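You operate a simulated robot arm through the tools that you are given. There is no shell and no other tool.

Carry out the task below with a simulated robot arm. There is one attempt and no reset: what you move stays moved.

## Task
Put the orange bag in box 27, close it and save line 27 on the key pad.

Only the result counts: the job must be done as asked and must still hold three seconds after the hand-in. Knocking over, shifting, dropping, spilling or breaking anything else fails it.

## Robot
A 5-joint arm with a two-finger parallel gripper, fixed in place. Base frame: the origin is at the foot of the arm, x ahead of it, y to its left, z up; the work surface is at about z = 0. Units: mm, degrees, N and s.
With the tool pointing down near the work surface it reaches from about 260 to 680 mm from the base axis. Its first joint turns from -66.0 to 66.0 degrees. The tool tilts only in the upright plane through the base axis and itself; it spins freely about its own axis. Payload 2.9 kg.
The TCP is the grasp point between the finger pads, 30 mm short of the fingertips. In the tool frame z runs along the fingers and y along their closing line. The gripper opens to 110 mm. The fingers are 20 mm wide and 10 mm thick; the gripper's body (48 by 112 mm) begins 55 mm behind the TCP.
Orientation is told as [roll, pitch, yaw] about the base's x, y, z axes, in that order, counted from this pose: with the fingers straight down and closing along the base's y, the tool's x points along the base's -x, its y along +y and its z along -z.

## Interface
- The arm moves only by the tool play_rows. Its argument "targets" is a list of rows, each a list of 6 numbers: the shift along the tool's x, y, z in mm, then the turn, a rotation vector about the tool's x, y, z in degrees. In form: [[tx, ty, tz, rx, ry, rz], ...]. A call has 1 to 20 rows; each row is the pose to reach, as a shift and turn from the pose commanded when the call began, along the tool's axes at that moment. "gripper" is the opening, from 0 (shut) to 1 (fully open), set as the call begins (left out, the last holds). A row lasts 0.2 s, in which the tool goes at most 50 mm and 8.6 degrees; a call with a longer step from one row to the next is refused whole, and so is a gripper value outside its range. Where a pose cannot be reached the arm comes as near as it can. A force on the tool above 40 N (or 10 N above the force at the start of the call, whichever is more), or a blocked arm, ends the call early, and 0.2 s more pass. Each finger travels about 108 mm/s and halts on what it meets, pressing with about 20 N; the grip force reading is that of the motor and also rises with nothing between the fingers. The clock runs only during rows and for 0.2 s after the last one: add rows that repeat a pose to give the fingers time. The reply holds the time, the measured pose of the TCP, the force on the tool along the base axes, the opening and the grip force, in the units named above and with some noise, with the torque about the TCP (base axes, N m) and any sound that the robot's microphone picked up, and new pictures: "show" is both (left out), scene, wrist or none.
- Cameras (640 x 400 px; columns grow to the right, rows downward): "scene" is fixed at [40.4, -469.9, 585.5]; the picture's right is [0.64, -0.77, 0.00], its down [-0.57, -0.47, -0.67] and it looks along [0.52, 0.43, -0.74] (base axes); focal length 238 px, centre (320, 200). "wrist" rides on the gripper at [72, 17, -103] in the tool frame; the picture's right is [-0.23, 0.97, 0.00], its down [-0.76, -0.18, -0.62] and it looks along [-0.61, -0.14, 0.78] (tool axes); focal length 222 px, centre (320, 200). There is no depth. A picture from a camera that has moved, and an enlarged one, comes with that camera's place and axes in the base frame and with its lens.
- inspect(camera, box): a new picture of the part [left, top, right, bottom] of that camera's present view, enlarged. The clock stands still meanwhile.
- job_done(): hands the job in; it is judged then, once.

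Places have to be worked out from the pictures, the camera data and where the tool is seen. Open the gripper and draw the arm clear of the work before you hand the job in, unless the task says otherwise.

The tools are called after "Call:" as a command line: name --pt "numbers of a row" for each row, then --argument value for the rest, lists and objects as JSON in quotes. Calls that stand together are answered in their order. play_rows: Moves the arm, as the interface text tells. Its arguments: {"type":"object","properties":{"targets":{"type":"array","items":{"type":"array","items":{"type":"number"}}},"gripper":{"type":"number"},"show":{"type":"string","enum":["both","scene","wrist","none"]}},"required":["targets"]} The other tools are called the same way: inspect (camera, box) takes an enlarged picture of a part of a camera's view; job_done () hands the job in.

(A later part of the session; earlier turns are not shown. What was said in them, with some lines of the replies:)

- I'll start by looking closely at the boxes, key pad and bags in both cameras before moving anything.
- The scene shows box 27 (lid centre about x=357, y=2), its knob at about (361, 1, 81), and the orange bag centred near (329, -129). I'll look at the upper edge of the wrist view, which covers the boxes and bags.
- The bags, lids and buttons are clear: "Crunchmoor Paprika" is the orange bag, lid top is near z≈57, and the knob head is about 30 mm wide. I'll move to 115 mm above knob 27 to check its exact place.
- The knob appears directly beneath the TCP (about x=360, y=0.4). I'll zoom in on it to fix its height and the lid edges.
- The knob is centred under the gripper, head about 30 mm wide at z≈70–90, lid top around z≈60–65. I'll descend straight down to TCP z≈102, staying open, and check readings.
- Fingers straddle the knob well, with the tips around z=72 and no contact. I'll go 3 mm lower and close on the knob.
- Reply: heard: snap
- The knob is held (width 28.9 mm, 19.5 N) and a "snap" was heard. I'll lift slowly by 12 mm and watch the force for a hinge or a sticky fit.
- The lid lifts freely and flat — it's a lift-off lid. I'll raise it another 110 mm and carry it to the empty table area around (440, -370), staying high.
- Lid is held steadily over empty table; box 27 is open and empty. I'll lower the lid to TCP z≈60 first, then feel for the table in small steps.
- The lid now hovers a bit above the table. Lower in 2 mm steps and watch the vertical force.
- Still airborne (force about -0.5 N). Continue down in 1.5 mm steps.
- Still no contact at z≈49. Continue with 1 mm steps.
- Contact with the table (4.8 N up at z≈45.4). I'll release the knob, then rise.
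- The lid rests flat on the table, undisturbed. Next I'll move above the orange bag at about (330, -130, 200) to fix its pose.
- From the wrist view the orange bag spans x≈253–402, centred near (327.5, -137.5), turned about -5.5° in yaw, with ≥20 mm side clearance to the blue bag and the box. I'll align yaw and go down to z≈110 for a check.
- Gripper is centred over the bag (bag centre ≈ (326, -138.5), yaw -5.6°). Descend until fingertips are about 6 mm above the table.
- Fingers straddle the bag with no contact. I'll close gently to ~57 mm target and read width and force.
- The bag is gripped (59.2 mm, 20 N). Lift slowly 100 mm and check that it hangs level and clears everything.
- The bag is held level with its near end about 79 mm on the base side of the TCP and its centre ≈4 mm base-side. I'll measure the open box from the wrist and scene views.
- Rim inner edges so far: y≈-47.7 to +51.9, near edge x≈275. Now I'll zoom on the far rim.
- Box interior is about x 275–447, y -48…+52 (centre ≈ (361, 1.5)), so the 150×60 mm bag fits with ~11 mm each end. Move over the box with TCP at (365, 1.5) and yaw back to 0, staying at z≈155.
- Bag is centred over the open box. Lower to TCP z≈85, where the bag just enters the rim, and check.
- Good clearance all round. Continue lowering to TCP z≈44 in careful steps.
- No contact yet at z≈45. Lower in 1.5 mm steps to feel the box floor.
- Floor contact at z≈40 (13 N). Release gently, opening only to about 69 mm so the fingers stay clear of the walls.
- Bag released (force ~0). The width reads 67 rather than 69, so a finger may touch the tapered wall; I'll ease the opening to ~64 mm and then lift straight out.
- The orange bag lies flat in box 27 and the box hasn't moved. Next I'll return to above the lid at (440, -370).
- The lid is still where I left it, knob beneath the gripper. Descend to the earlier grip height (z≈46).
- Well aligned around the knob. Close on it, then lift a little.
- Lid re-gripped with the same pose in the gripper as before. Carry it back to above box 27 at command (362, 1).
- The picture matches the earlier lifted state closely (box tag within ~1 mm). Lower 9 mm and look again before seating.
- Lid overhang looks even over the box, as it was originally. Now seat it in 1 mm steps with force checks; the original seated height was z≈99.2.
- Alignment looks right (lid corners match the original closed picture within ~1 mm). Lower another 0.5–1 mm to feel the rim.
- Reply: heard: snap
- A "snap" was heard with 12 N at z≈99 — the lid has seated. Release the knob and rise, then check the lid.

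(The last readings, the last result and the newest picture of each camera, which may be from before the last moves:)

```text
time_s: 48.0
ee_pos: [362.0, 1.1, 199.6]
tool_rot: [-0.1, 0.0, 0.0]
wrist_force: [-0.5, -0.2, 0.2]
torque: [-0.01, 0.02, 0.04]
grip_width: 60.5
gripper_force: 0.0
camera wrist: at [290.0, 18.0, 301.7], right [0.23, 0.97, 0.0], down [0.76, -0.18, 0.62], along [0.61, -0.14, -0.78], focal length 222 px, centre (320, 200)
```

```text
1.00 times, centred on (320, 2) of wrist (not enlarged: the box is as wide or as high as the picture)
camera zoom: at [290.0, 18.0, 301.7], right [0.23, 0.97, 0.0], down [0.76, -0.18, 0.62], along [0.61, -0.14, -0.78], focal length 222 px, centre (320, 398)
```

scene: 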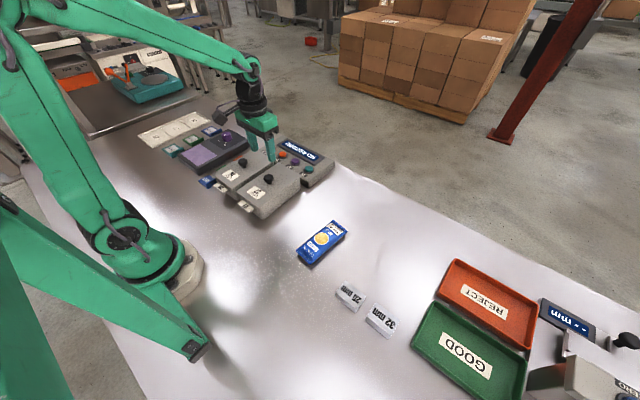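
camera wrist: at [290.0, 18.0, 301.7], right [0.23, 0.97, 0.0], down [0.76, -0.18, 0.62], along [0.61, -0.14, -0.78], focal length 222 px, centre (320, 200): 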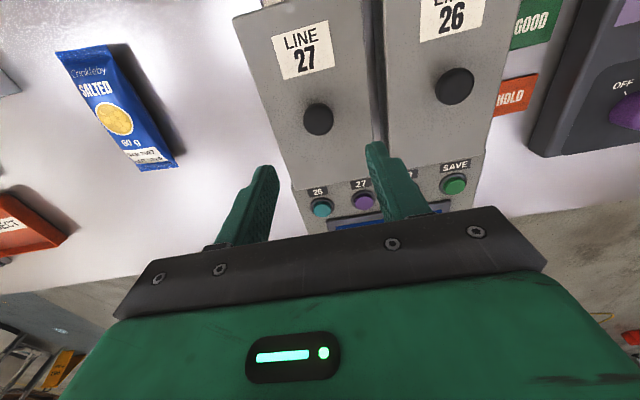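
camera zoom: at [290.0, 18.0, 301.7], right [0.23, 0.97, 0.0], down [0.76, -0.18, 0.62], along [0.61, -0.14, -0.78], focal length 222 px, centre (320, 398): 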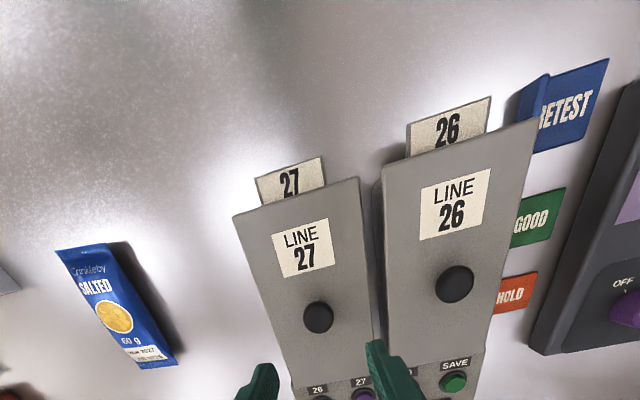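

The lid is seated exactly as originally. Next, close the fingers and move above button 27, estimated at (512.5, 36, 38), for a check before pressing.

Call:
play_rows --pt "-30 7 0 0 0 0" --pt "-60 14 0 0 0 0" --pt "-90 21 0 0 0 0" --pt "-120 28 15 0 0 0" --pt "-150.5 35 40 0 0 0" --pt "-150.5 35 68 0 0 0" --pt "-150.5 35 68 0 0 0" --gripper 0

Call:
inspect --camera "wrist" --box '[220, 100, 420, 225]'

Call:
inspect --camera "scene" --box '[250, 120, 330, 185]'

```text
time_s: 49.6
ee_pos: [514.5, 34.1, 131.1]
tool_rot: [0.0, 0.0, 0.0]
wrist_force: [0.9, 0.3, -1.0]
torque: [0.01, 0.0, 0.01]
grip_width: 0.1
gripper_force: 20.2
camera wrist: at [442.8, 51.5, 232.8], right [0.23, 0.97, 0.0], down [0.76, -0.18, 0.62], along [0.61, -0.14, -0.78], focal length 222 px, centre (320, 200)
```

scene: 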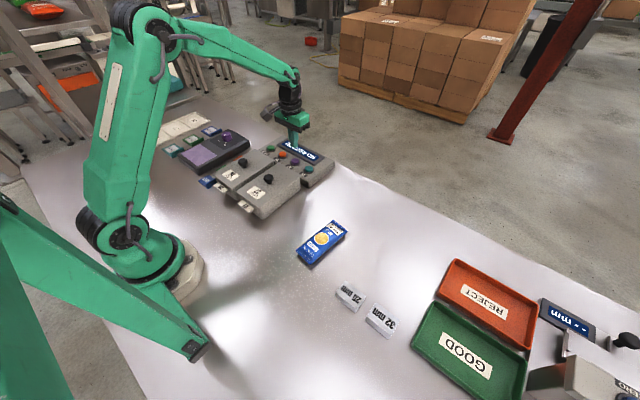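
wrist: 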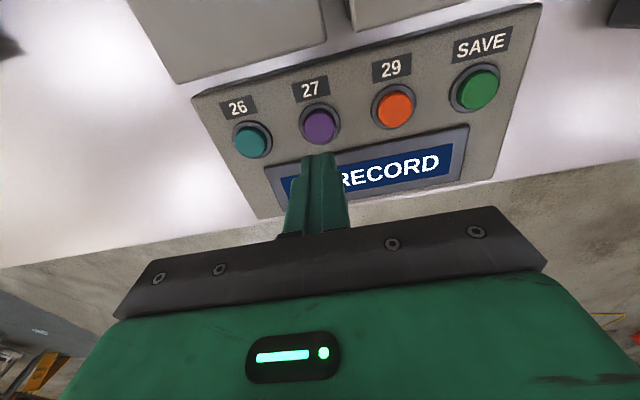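

```text
3.20 times, centred on (320, 162) of wrist
camera zoom: at [442.8, 51.5, 232.8], right [0.23, 0.97, 0.0], down [0.76, -0.18, 0.62], along [0.61, -0.14, -0.78], focal length 711 px, centre (320, 320)
```

zoom: 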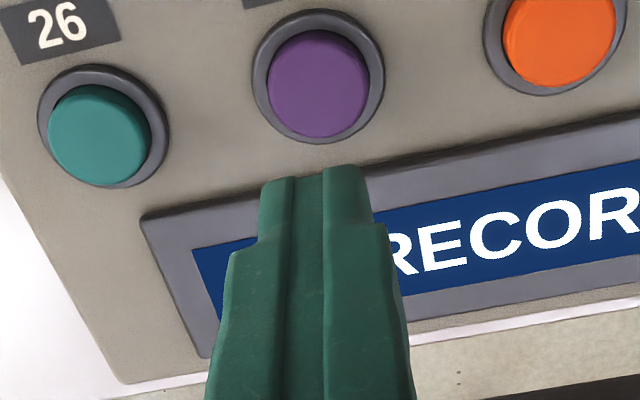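

```text
6.15 times, centred on (290, 152) of scene
camera zoom: at [40.4, -469.9, 585.5], right [0.64, -0.77, 0.0], down [-0.57, -0.47, -0.67], along [0.52, 0.43, -0.74], focal length 1467 px, centre (505, 492)
```

zoom: 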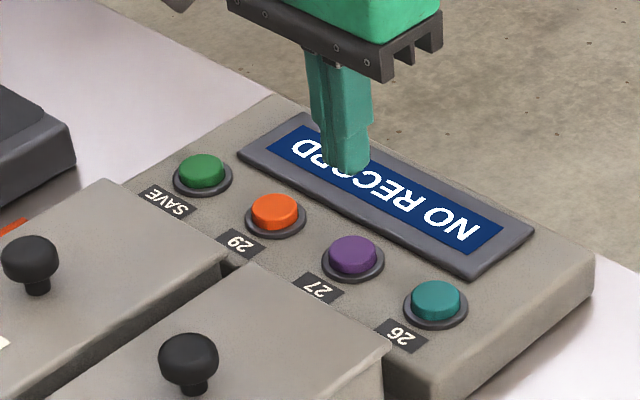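

The fingertip is directly over button 27 (offset <1 mm). Descend to tips ≈10 mm above it, then press in small steps.

Call:
play_rows --pt "0 0 20 0 0 0" --pt "0 0 40 0 0 0" --pt "0 0 52 0 0 0" --pt "0 0 52 0 0 0" --gripper 0

Call:
inspect --camera "scene" --box '[250, 125, 330, 185]'

Call:
inspect --camera "wrist" --box '[220, 60, 420, 185]'

```text
time_s: 50.6
ee_pos: [512.3, 35.3, 78.6]
tool_rot: [-0.1, 0.1, 0.1]
wrist_force: [0.0, 0.7, -1.0]
torque: [0.02, 0.0, 0.0]
grip_width: 0.3
gripper_force: 19.9
camera wrist: at [441.0, 51.3, 180.3], right [0.23, 0.97, 0.0], down [0.76, -0.18, 0.62], along [0.61, -0.14, -0.78], focal length 222 px, centre (320, 200)
```

scene: 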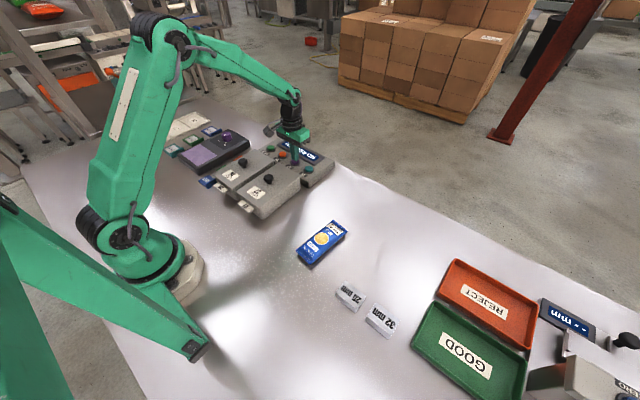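
wrist: 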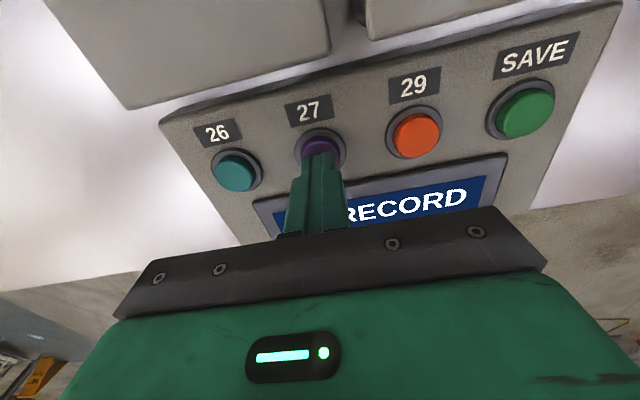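

```text
6.67 times, centred on (290, 155) of scene
camera zoom: at [40.4, -469.9, 585.5], right [0.64, -0.77, 0.0], down [-0.57, -0.47, -0.67], along [0.52, 0.43, -0.74], focal length 1589 px, centre (520, 500)
```

zoom: 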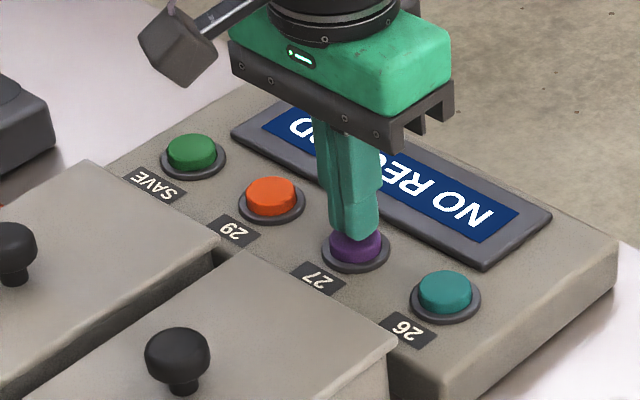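

```text
3.20 times, centred on (320, 122) of wrist
camera zoom: at [441.0, 51.3, 180.3], right [0.23, 0.97, 0.0], down [0.76, -0.18, 0.62], along [0.61, -0.14, -0.78], focal length 711 px, centre (320, 448)
```

zoom: 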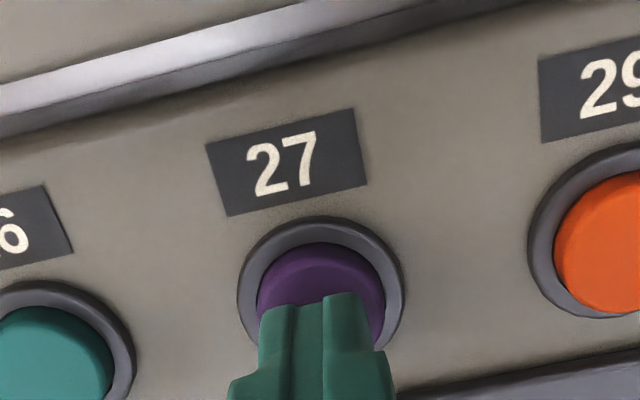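

Fingertip sits over the middle of button 27. Press down in small steps and watch force and sound.

Call:
play_rows --pt "0 0 2 0 0 0" --pt "0 0 4 0 0 0" --pt "0 0 6 0 0 0" --pt "0 0 7 0 0 0" --gripper 0 --show "none"

```text
time_s: 51.6
ee_pos: [513.4, 35.1, 71.5]
tool_rot: [0.0, -0.2, 0.0]
wrist_force: [1.2, 1.4, 3.0]
torque: [0.06, -0.04, -0.02]
grip_width: 0.0
gripper_force: 19.6
heard: click
```

A click was heard with ~3 N. Back off straight up and check the display.

Call:
play_rows --pt "0 0 -5 0 0 0" --pt "0 0 -20 0 0 0" --pt "0 0 -50 0 0 0" --pt "0 0 -60 0 0 0" --gripper 0

Call:
inspect --camera "scene" --box '[250, 125, 330, 185]'

Call:
inspect --camera "wrist" --box '[180, 40, 540, 220]'

```text
time_s: 52.6
ee_pos: [511.6, 35.1, 132.3]
tool_rot: [0.0, 0.0, 0.0]
wrist_force: [0.6, -0.3, 0.4]
torque: [0.02, -0.01, 0.0]
grip_width: 0.2
gripper_force: 20.7
camera wrist: at [439.5, 51.5, 234.4], right [0.23, 0.97, 0.0], down [0.76, -0.18, 0.62], along [0.61, -0.14, -0.78], focal length 222 px, centre (320, 200)
```

scene: 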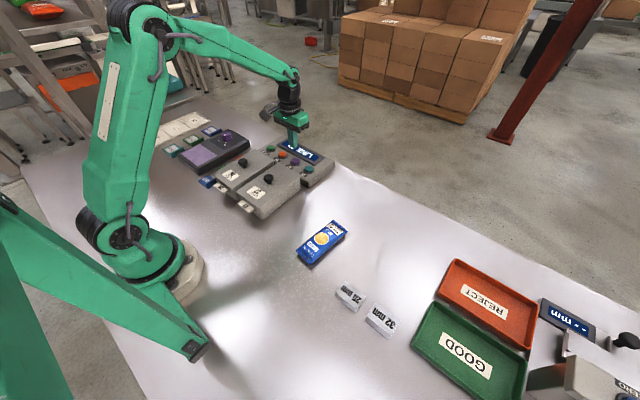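
wrist: 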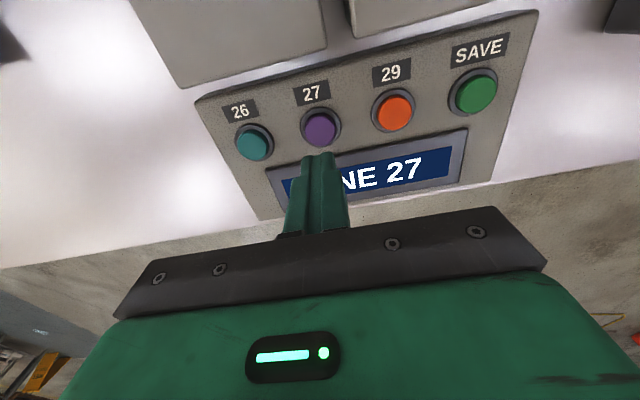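

```text
6.67 times, centred on (290, 155) of scene
camera zoom: at [40.4, -469.9, 585.5], right [0.64, -0.77, 0.0], down [-0.57, -0.47, -0.67], along [0.52, 0.43, -0.74], focal length 1589 px, centre (520, 500)
```

zoom: 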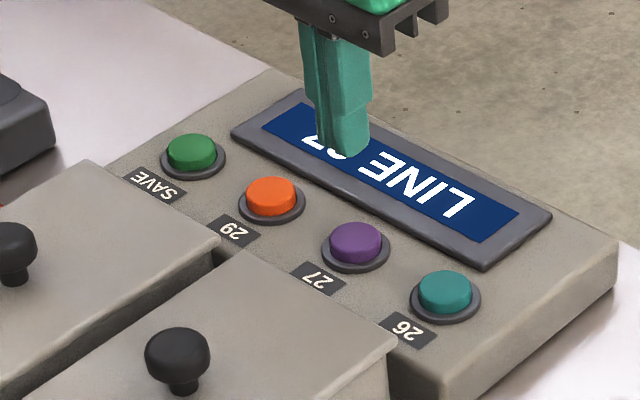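

```text
1.78 times, centred on (360, 130) of wrist
camera zoom: at [439.5, 51.5, 234.4], right [0.23, 0.97, 0.0], down [0.76, -0.18, 0.62], along [0.61, -0.14, -0.78], focal length 395 px, centre (249, 324)
```

zoom: 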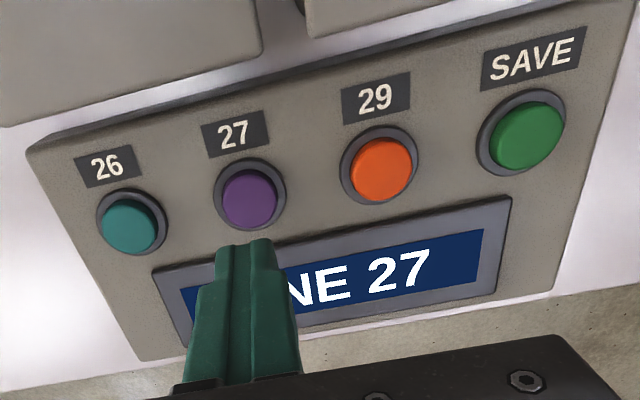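

The display reads "LINE 27". Now move over the SAVE button at about (512.5, 165.5), same height.

Call:
play_rows --pt "0 32 0 0 0 0" --pt "0 65 0 0 0 0" --pt "0 97 0 0 0 0" --pt "0 129.5 0 0 0 0" --pt "0 129.5 0 0 0 0" --gripper 0

Call:
inspect --camera "wrist" --box '[220, 80, 420, 205]'

Call:
inspect --camera "scene" --box '[240, 115, 320, 175]'

```text
time_s: 53.8
ee_pos: [513.0, 165.0, 131.0]
tool_rot: [0.0, 0.1, 0.0]
wrist_force: [0.5, -0.6, -1.1]
torque: [0.0, 0.04, 0.04]
grip_width: 0.0
gripper_force: 19.3
camera wrist: at [441.0, 181.1, 233.1], right [0.23, 0.97, 0.0], down [0.76, -0.18, 0.62], along [0.61, -0.14, -0.78], focal length 222 px, centre (320, 200)
```

scene: 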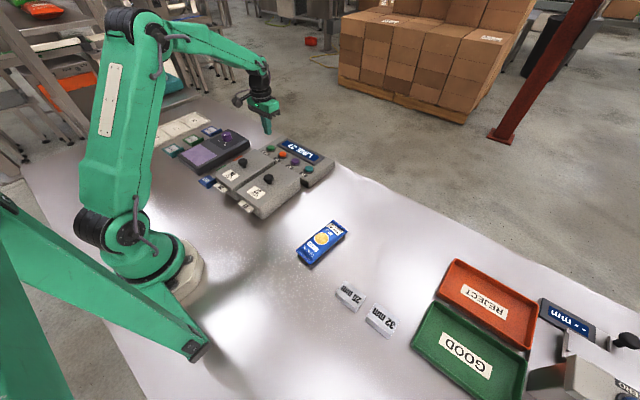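
wrist: 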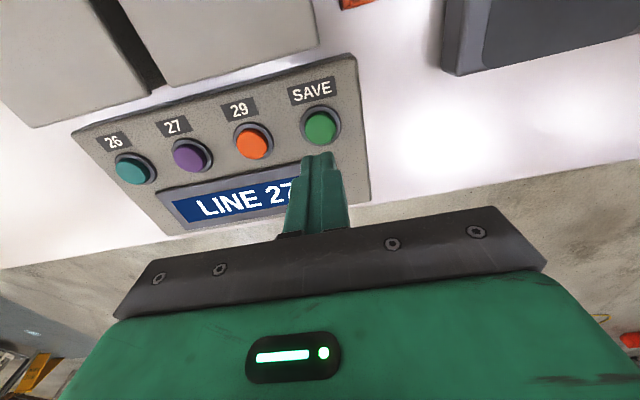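

```text
3.20 times, centred on (320, 142) of wrist
camera zoom: at [441.0, 181.1, 233.1], right [0.23, 0.97, 0.0], down [0.76, -0.18, 0.62], along [0.61, -0.14, -0.78], focal length 711 px, centre (320, 384)
```

zoom: 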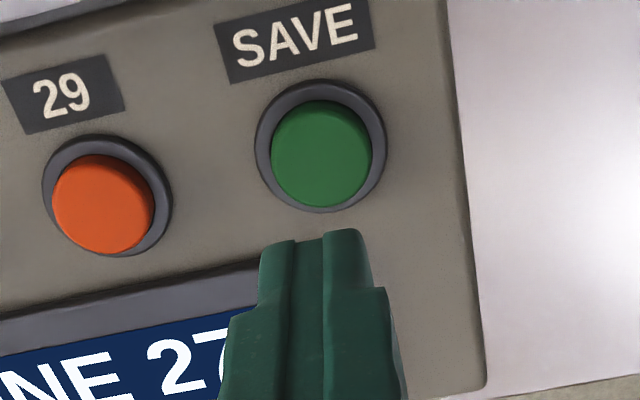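

```text
6.67 times, centred on (280, 145) of scene
camera zoom: at [40.4, -469.9, 585.5], right [0.64, -0.77, 0.0], down [-0.57, -0.47, -0.67], along [0.52, 0.43, -0.74], focal length 1589 px, centre (587, 567)
```

zoom: 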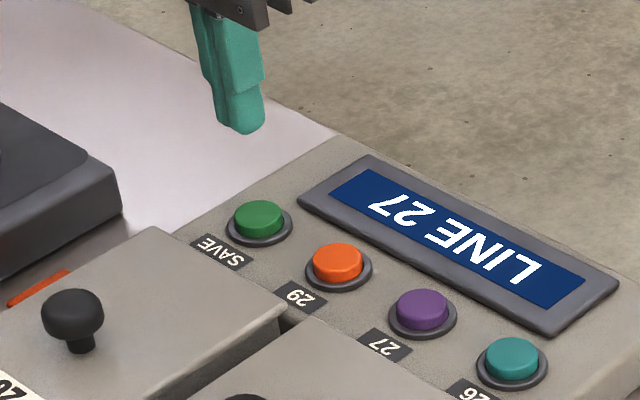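

SAVE is in the same place relative to the fingertip as button 27 was. Descend and press with the same profile.

Call:
play_rows --pt "0 0 20 0 0 0" --pt "0 0 40 0 0 0" --pt "0 0 53 0 0 0" --pt "0 0 55 0 0 0" --pt "0 0 57 0 0 0" --pt "0 0 59 0 0 0" --pt "0 0 60 0 0 0" --gripper 0 --show "none"

```text
time_s: 55.4
ee_pos: [512.0, 163.8, 71.4]
tool_rot: [0.1, -0.1, -0.1]
wrist_force: [1.9, -0.2, 2.4]
torque: [-0.02, -0.06, 0.02]
grip_width: 0.0
gripper_force: 19.8
heard: click
```

A click was heard. Retreat upward and read the display.

Call:
play_rows --pt "0 0 -5 0 0 0" --pt "0 0 -20 0 0 0" --pt "0 0 -50 0 0 0" --pt "0 0 -90 0 0 0" --pt "0 0 -130 0 0 0" --pt "0 0 -130 0 0 0" --gripper 0

Call:
inspect --camera "scene" --box '[225, 120, 345, 210]'

Call:
inspect --camera "wrist" --box '[100, 40, 420, 220]'

```text
time_s: 56.8
ee_pos: [510.6, 164.5, 203.4]
tool_rot: [-0.1, 0.0, 0.0]
wrist_force: [0.9, 0.7, 0.0]
torque: [-0.03, -0.02, -0.03]
grip_width: 0.0
gripper_force: 20.1
camera wrist: at [440.1, 181.4, 305.4], right [0.23, 0.97, 0.0], down [0.76, -0.18, 0.62], along [0.61, -0.14, -0.78], focal length 222 px, centre (320, 200)
```

scene: 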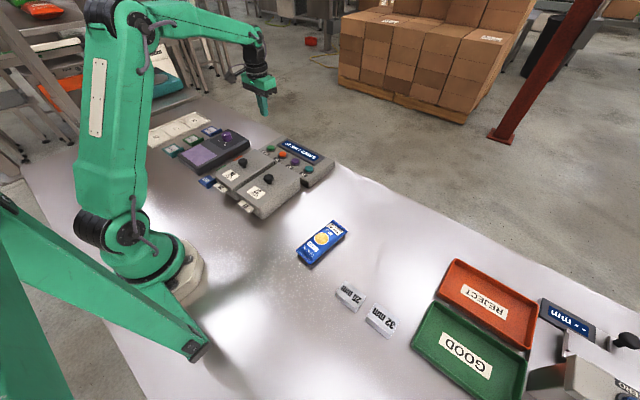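
wrist: 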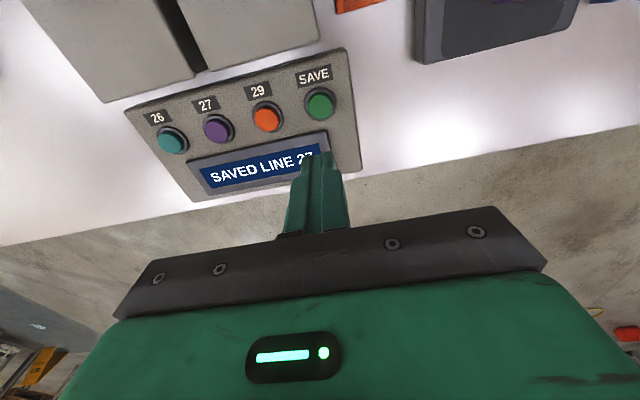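

```text
4.44 times, centred on (285, 165) of scene
camera zoom: at [40.4, -469.9, 585.5], right [0.64, -0.77, 0.0], down [-0.57, -0.47, -0.67], along [0.52, 0.43, -0.74], focal length 1059 px, centre (476, 356)
```

zoom: 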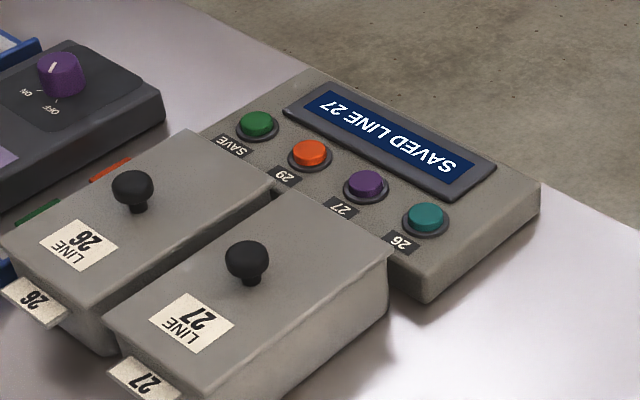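

```text
2.00 times, centred on (260, 130) of wrist
camera zoom: at [440.1, 181.4, 305.4], right [0.23, 0.97, 0.0], down [0.76, -0.18, 0.62], along [0.61, -0.14, -0.78], focal length 444 px, centre (440, 340)
```

zoom: 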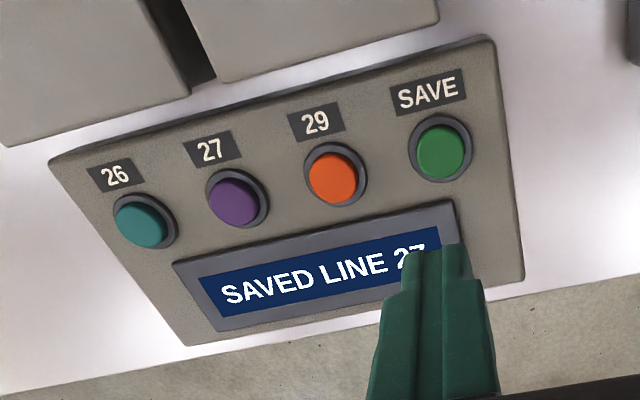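

The display reads "SAVED LINE 27" and box 27 is closed. I'll open the gripper while high and draw the arm up to its starting height, then check that everything holds.

Call:
play_rows --pt "0 0 -30 0 0 0" --pt "0 0 -60 0 0 0" --pt "0 0 -90 0 0 0" --pt "0 0 -110 0 0 0" --pt "0 0 -110 0 0 0" --pt "0 0 -110 0 0 0" --pt "0 0 -110 0 0 0" --gripper 1

Call:
inspect --camera "scene" --box '[230, 155, 310, 215]'

Call:
inspect --camera "scene" --box '[200, 120, 400, 260]'

```text
time_s: 58.4
ee_pos: [512.3, 166.0, 311.2]
tool_rot: [0.1, -0.1, 0.1]
wrist_force: [-0.7, -0.7, -0.6]
torque: [0.02, 0.0, 0.01]
grip_width: 109.9
gripper_force: 0.0
camera wrist: at [440.8, 182.7, 413.6], right [0.23, 0.97, 0.0], down [0.76, -0.18, 0.62], along [0.61, -0.14, -0.78], focal length 222 px, centre (320, 200)
```

scene: 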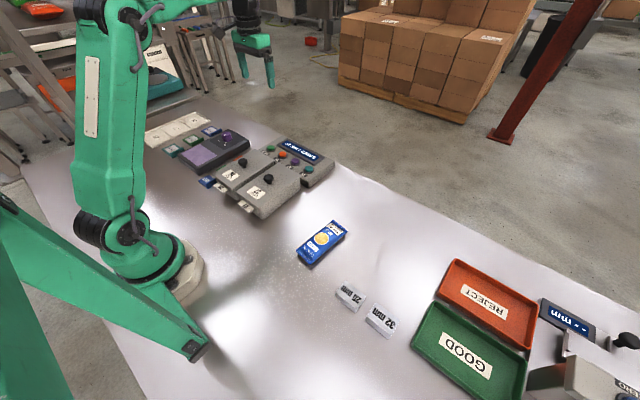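
wrist: 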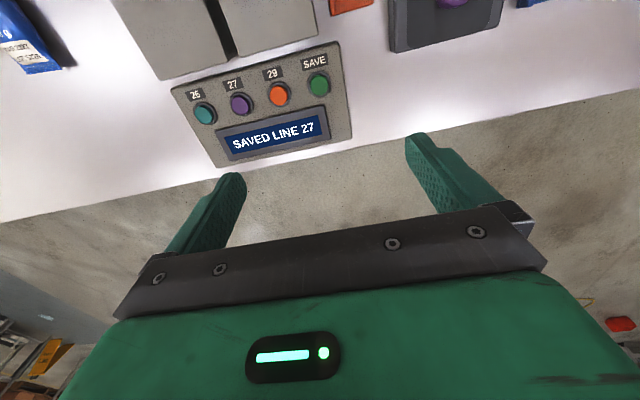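

```text
6.67 times, centred on (270, 185) of scene
camera zoom: at [40.4, -469.9, 585.5], right [0.64, -0.77, 0.0], down [-0.57, -0.47, -0.67], along [0.52, 0.43, -0.74], focal length 1589 px, centre (653, 300)
```

zoom: 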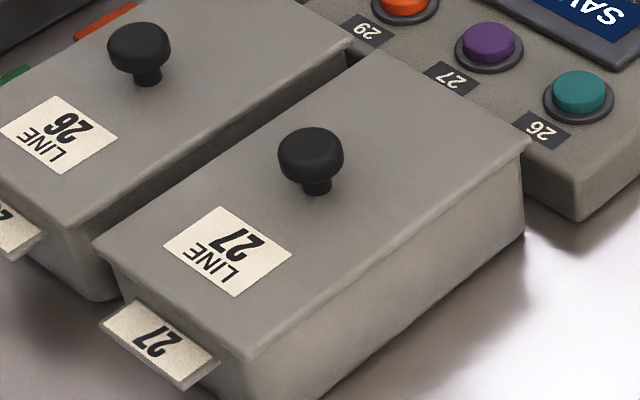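

```text
2.86 times, centred on (300, 190) of scene
camera zoom: at [40.4, -469.9, 585.5], right [0.64, -0.77, 0.0], down [-0.57, -0.47, -0.67], along [0.52, 0.43, -0.74], focal length 681 px, centre (377, 229)
```

zoom: 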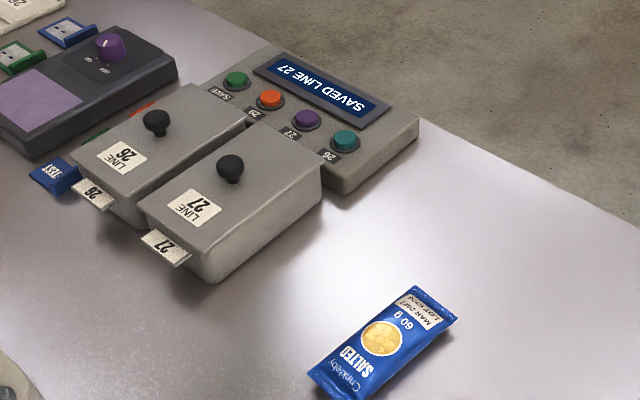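

The orange bag is in box 27, the lid is seated as it was at the start, and the display shows "SAVED LINE 27". Nothing else has moved, the gripper is open and the arm is clear, so I'm handing in.

Call:
job_done

```text
The job is handed in.
```

The orange bag is in box 27, the lid is back on, and the key pad shows "SAVED LINE 27". I've handed the job in, but the reply did not say whether it passed.

- **Bag:** it lies flat inside box 27. It was set down on the box floor and released without tipping.
- **Lid:** it went back at its original height with an audible snap. In the last pictures it matched the starting view.
- **Key pad:** I pressed 27 and then SAVE. Each press gave one click, and the display changed after each.
- **Surroundings:** the blue bag, box 26 and the other items look unmoved. Box 27 seemed to shift by one to two millimetres while I placed the bag. After the lid snapped on, it looked back in its starting place.

The gripper is open and the arm is raised clear of the work.
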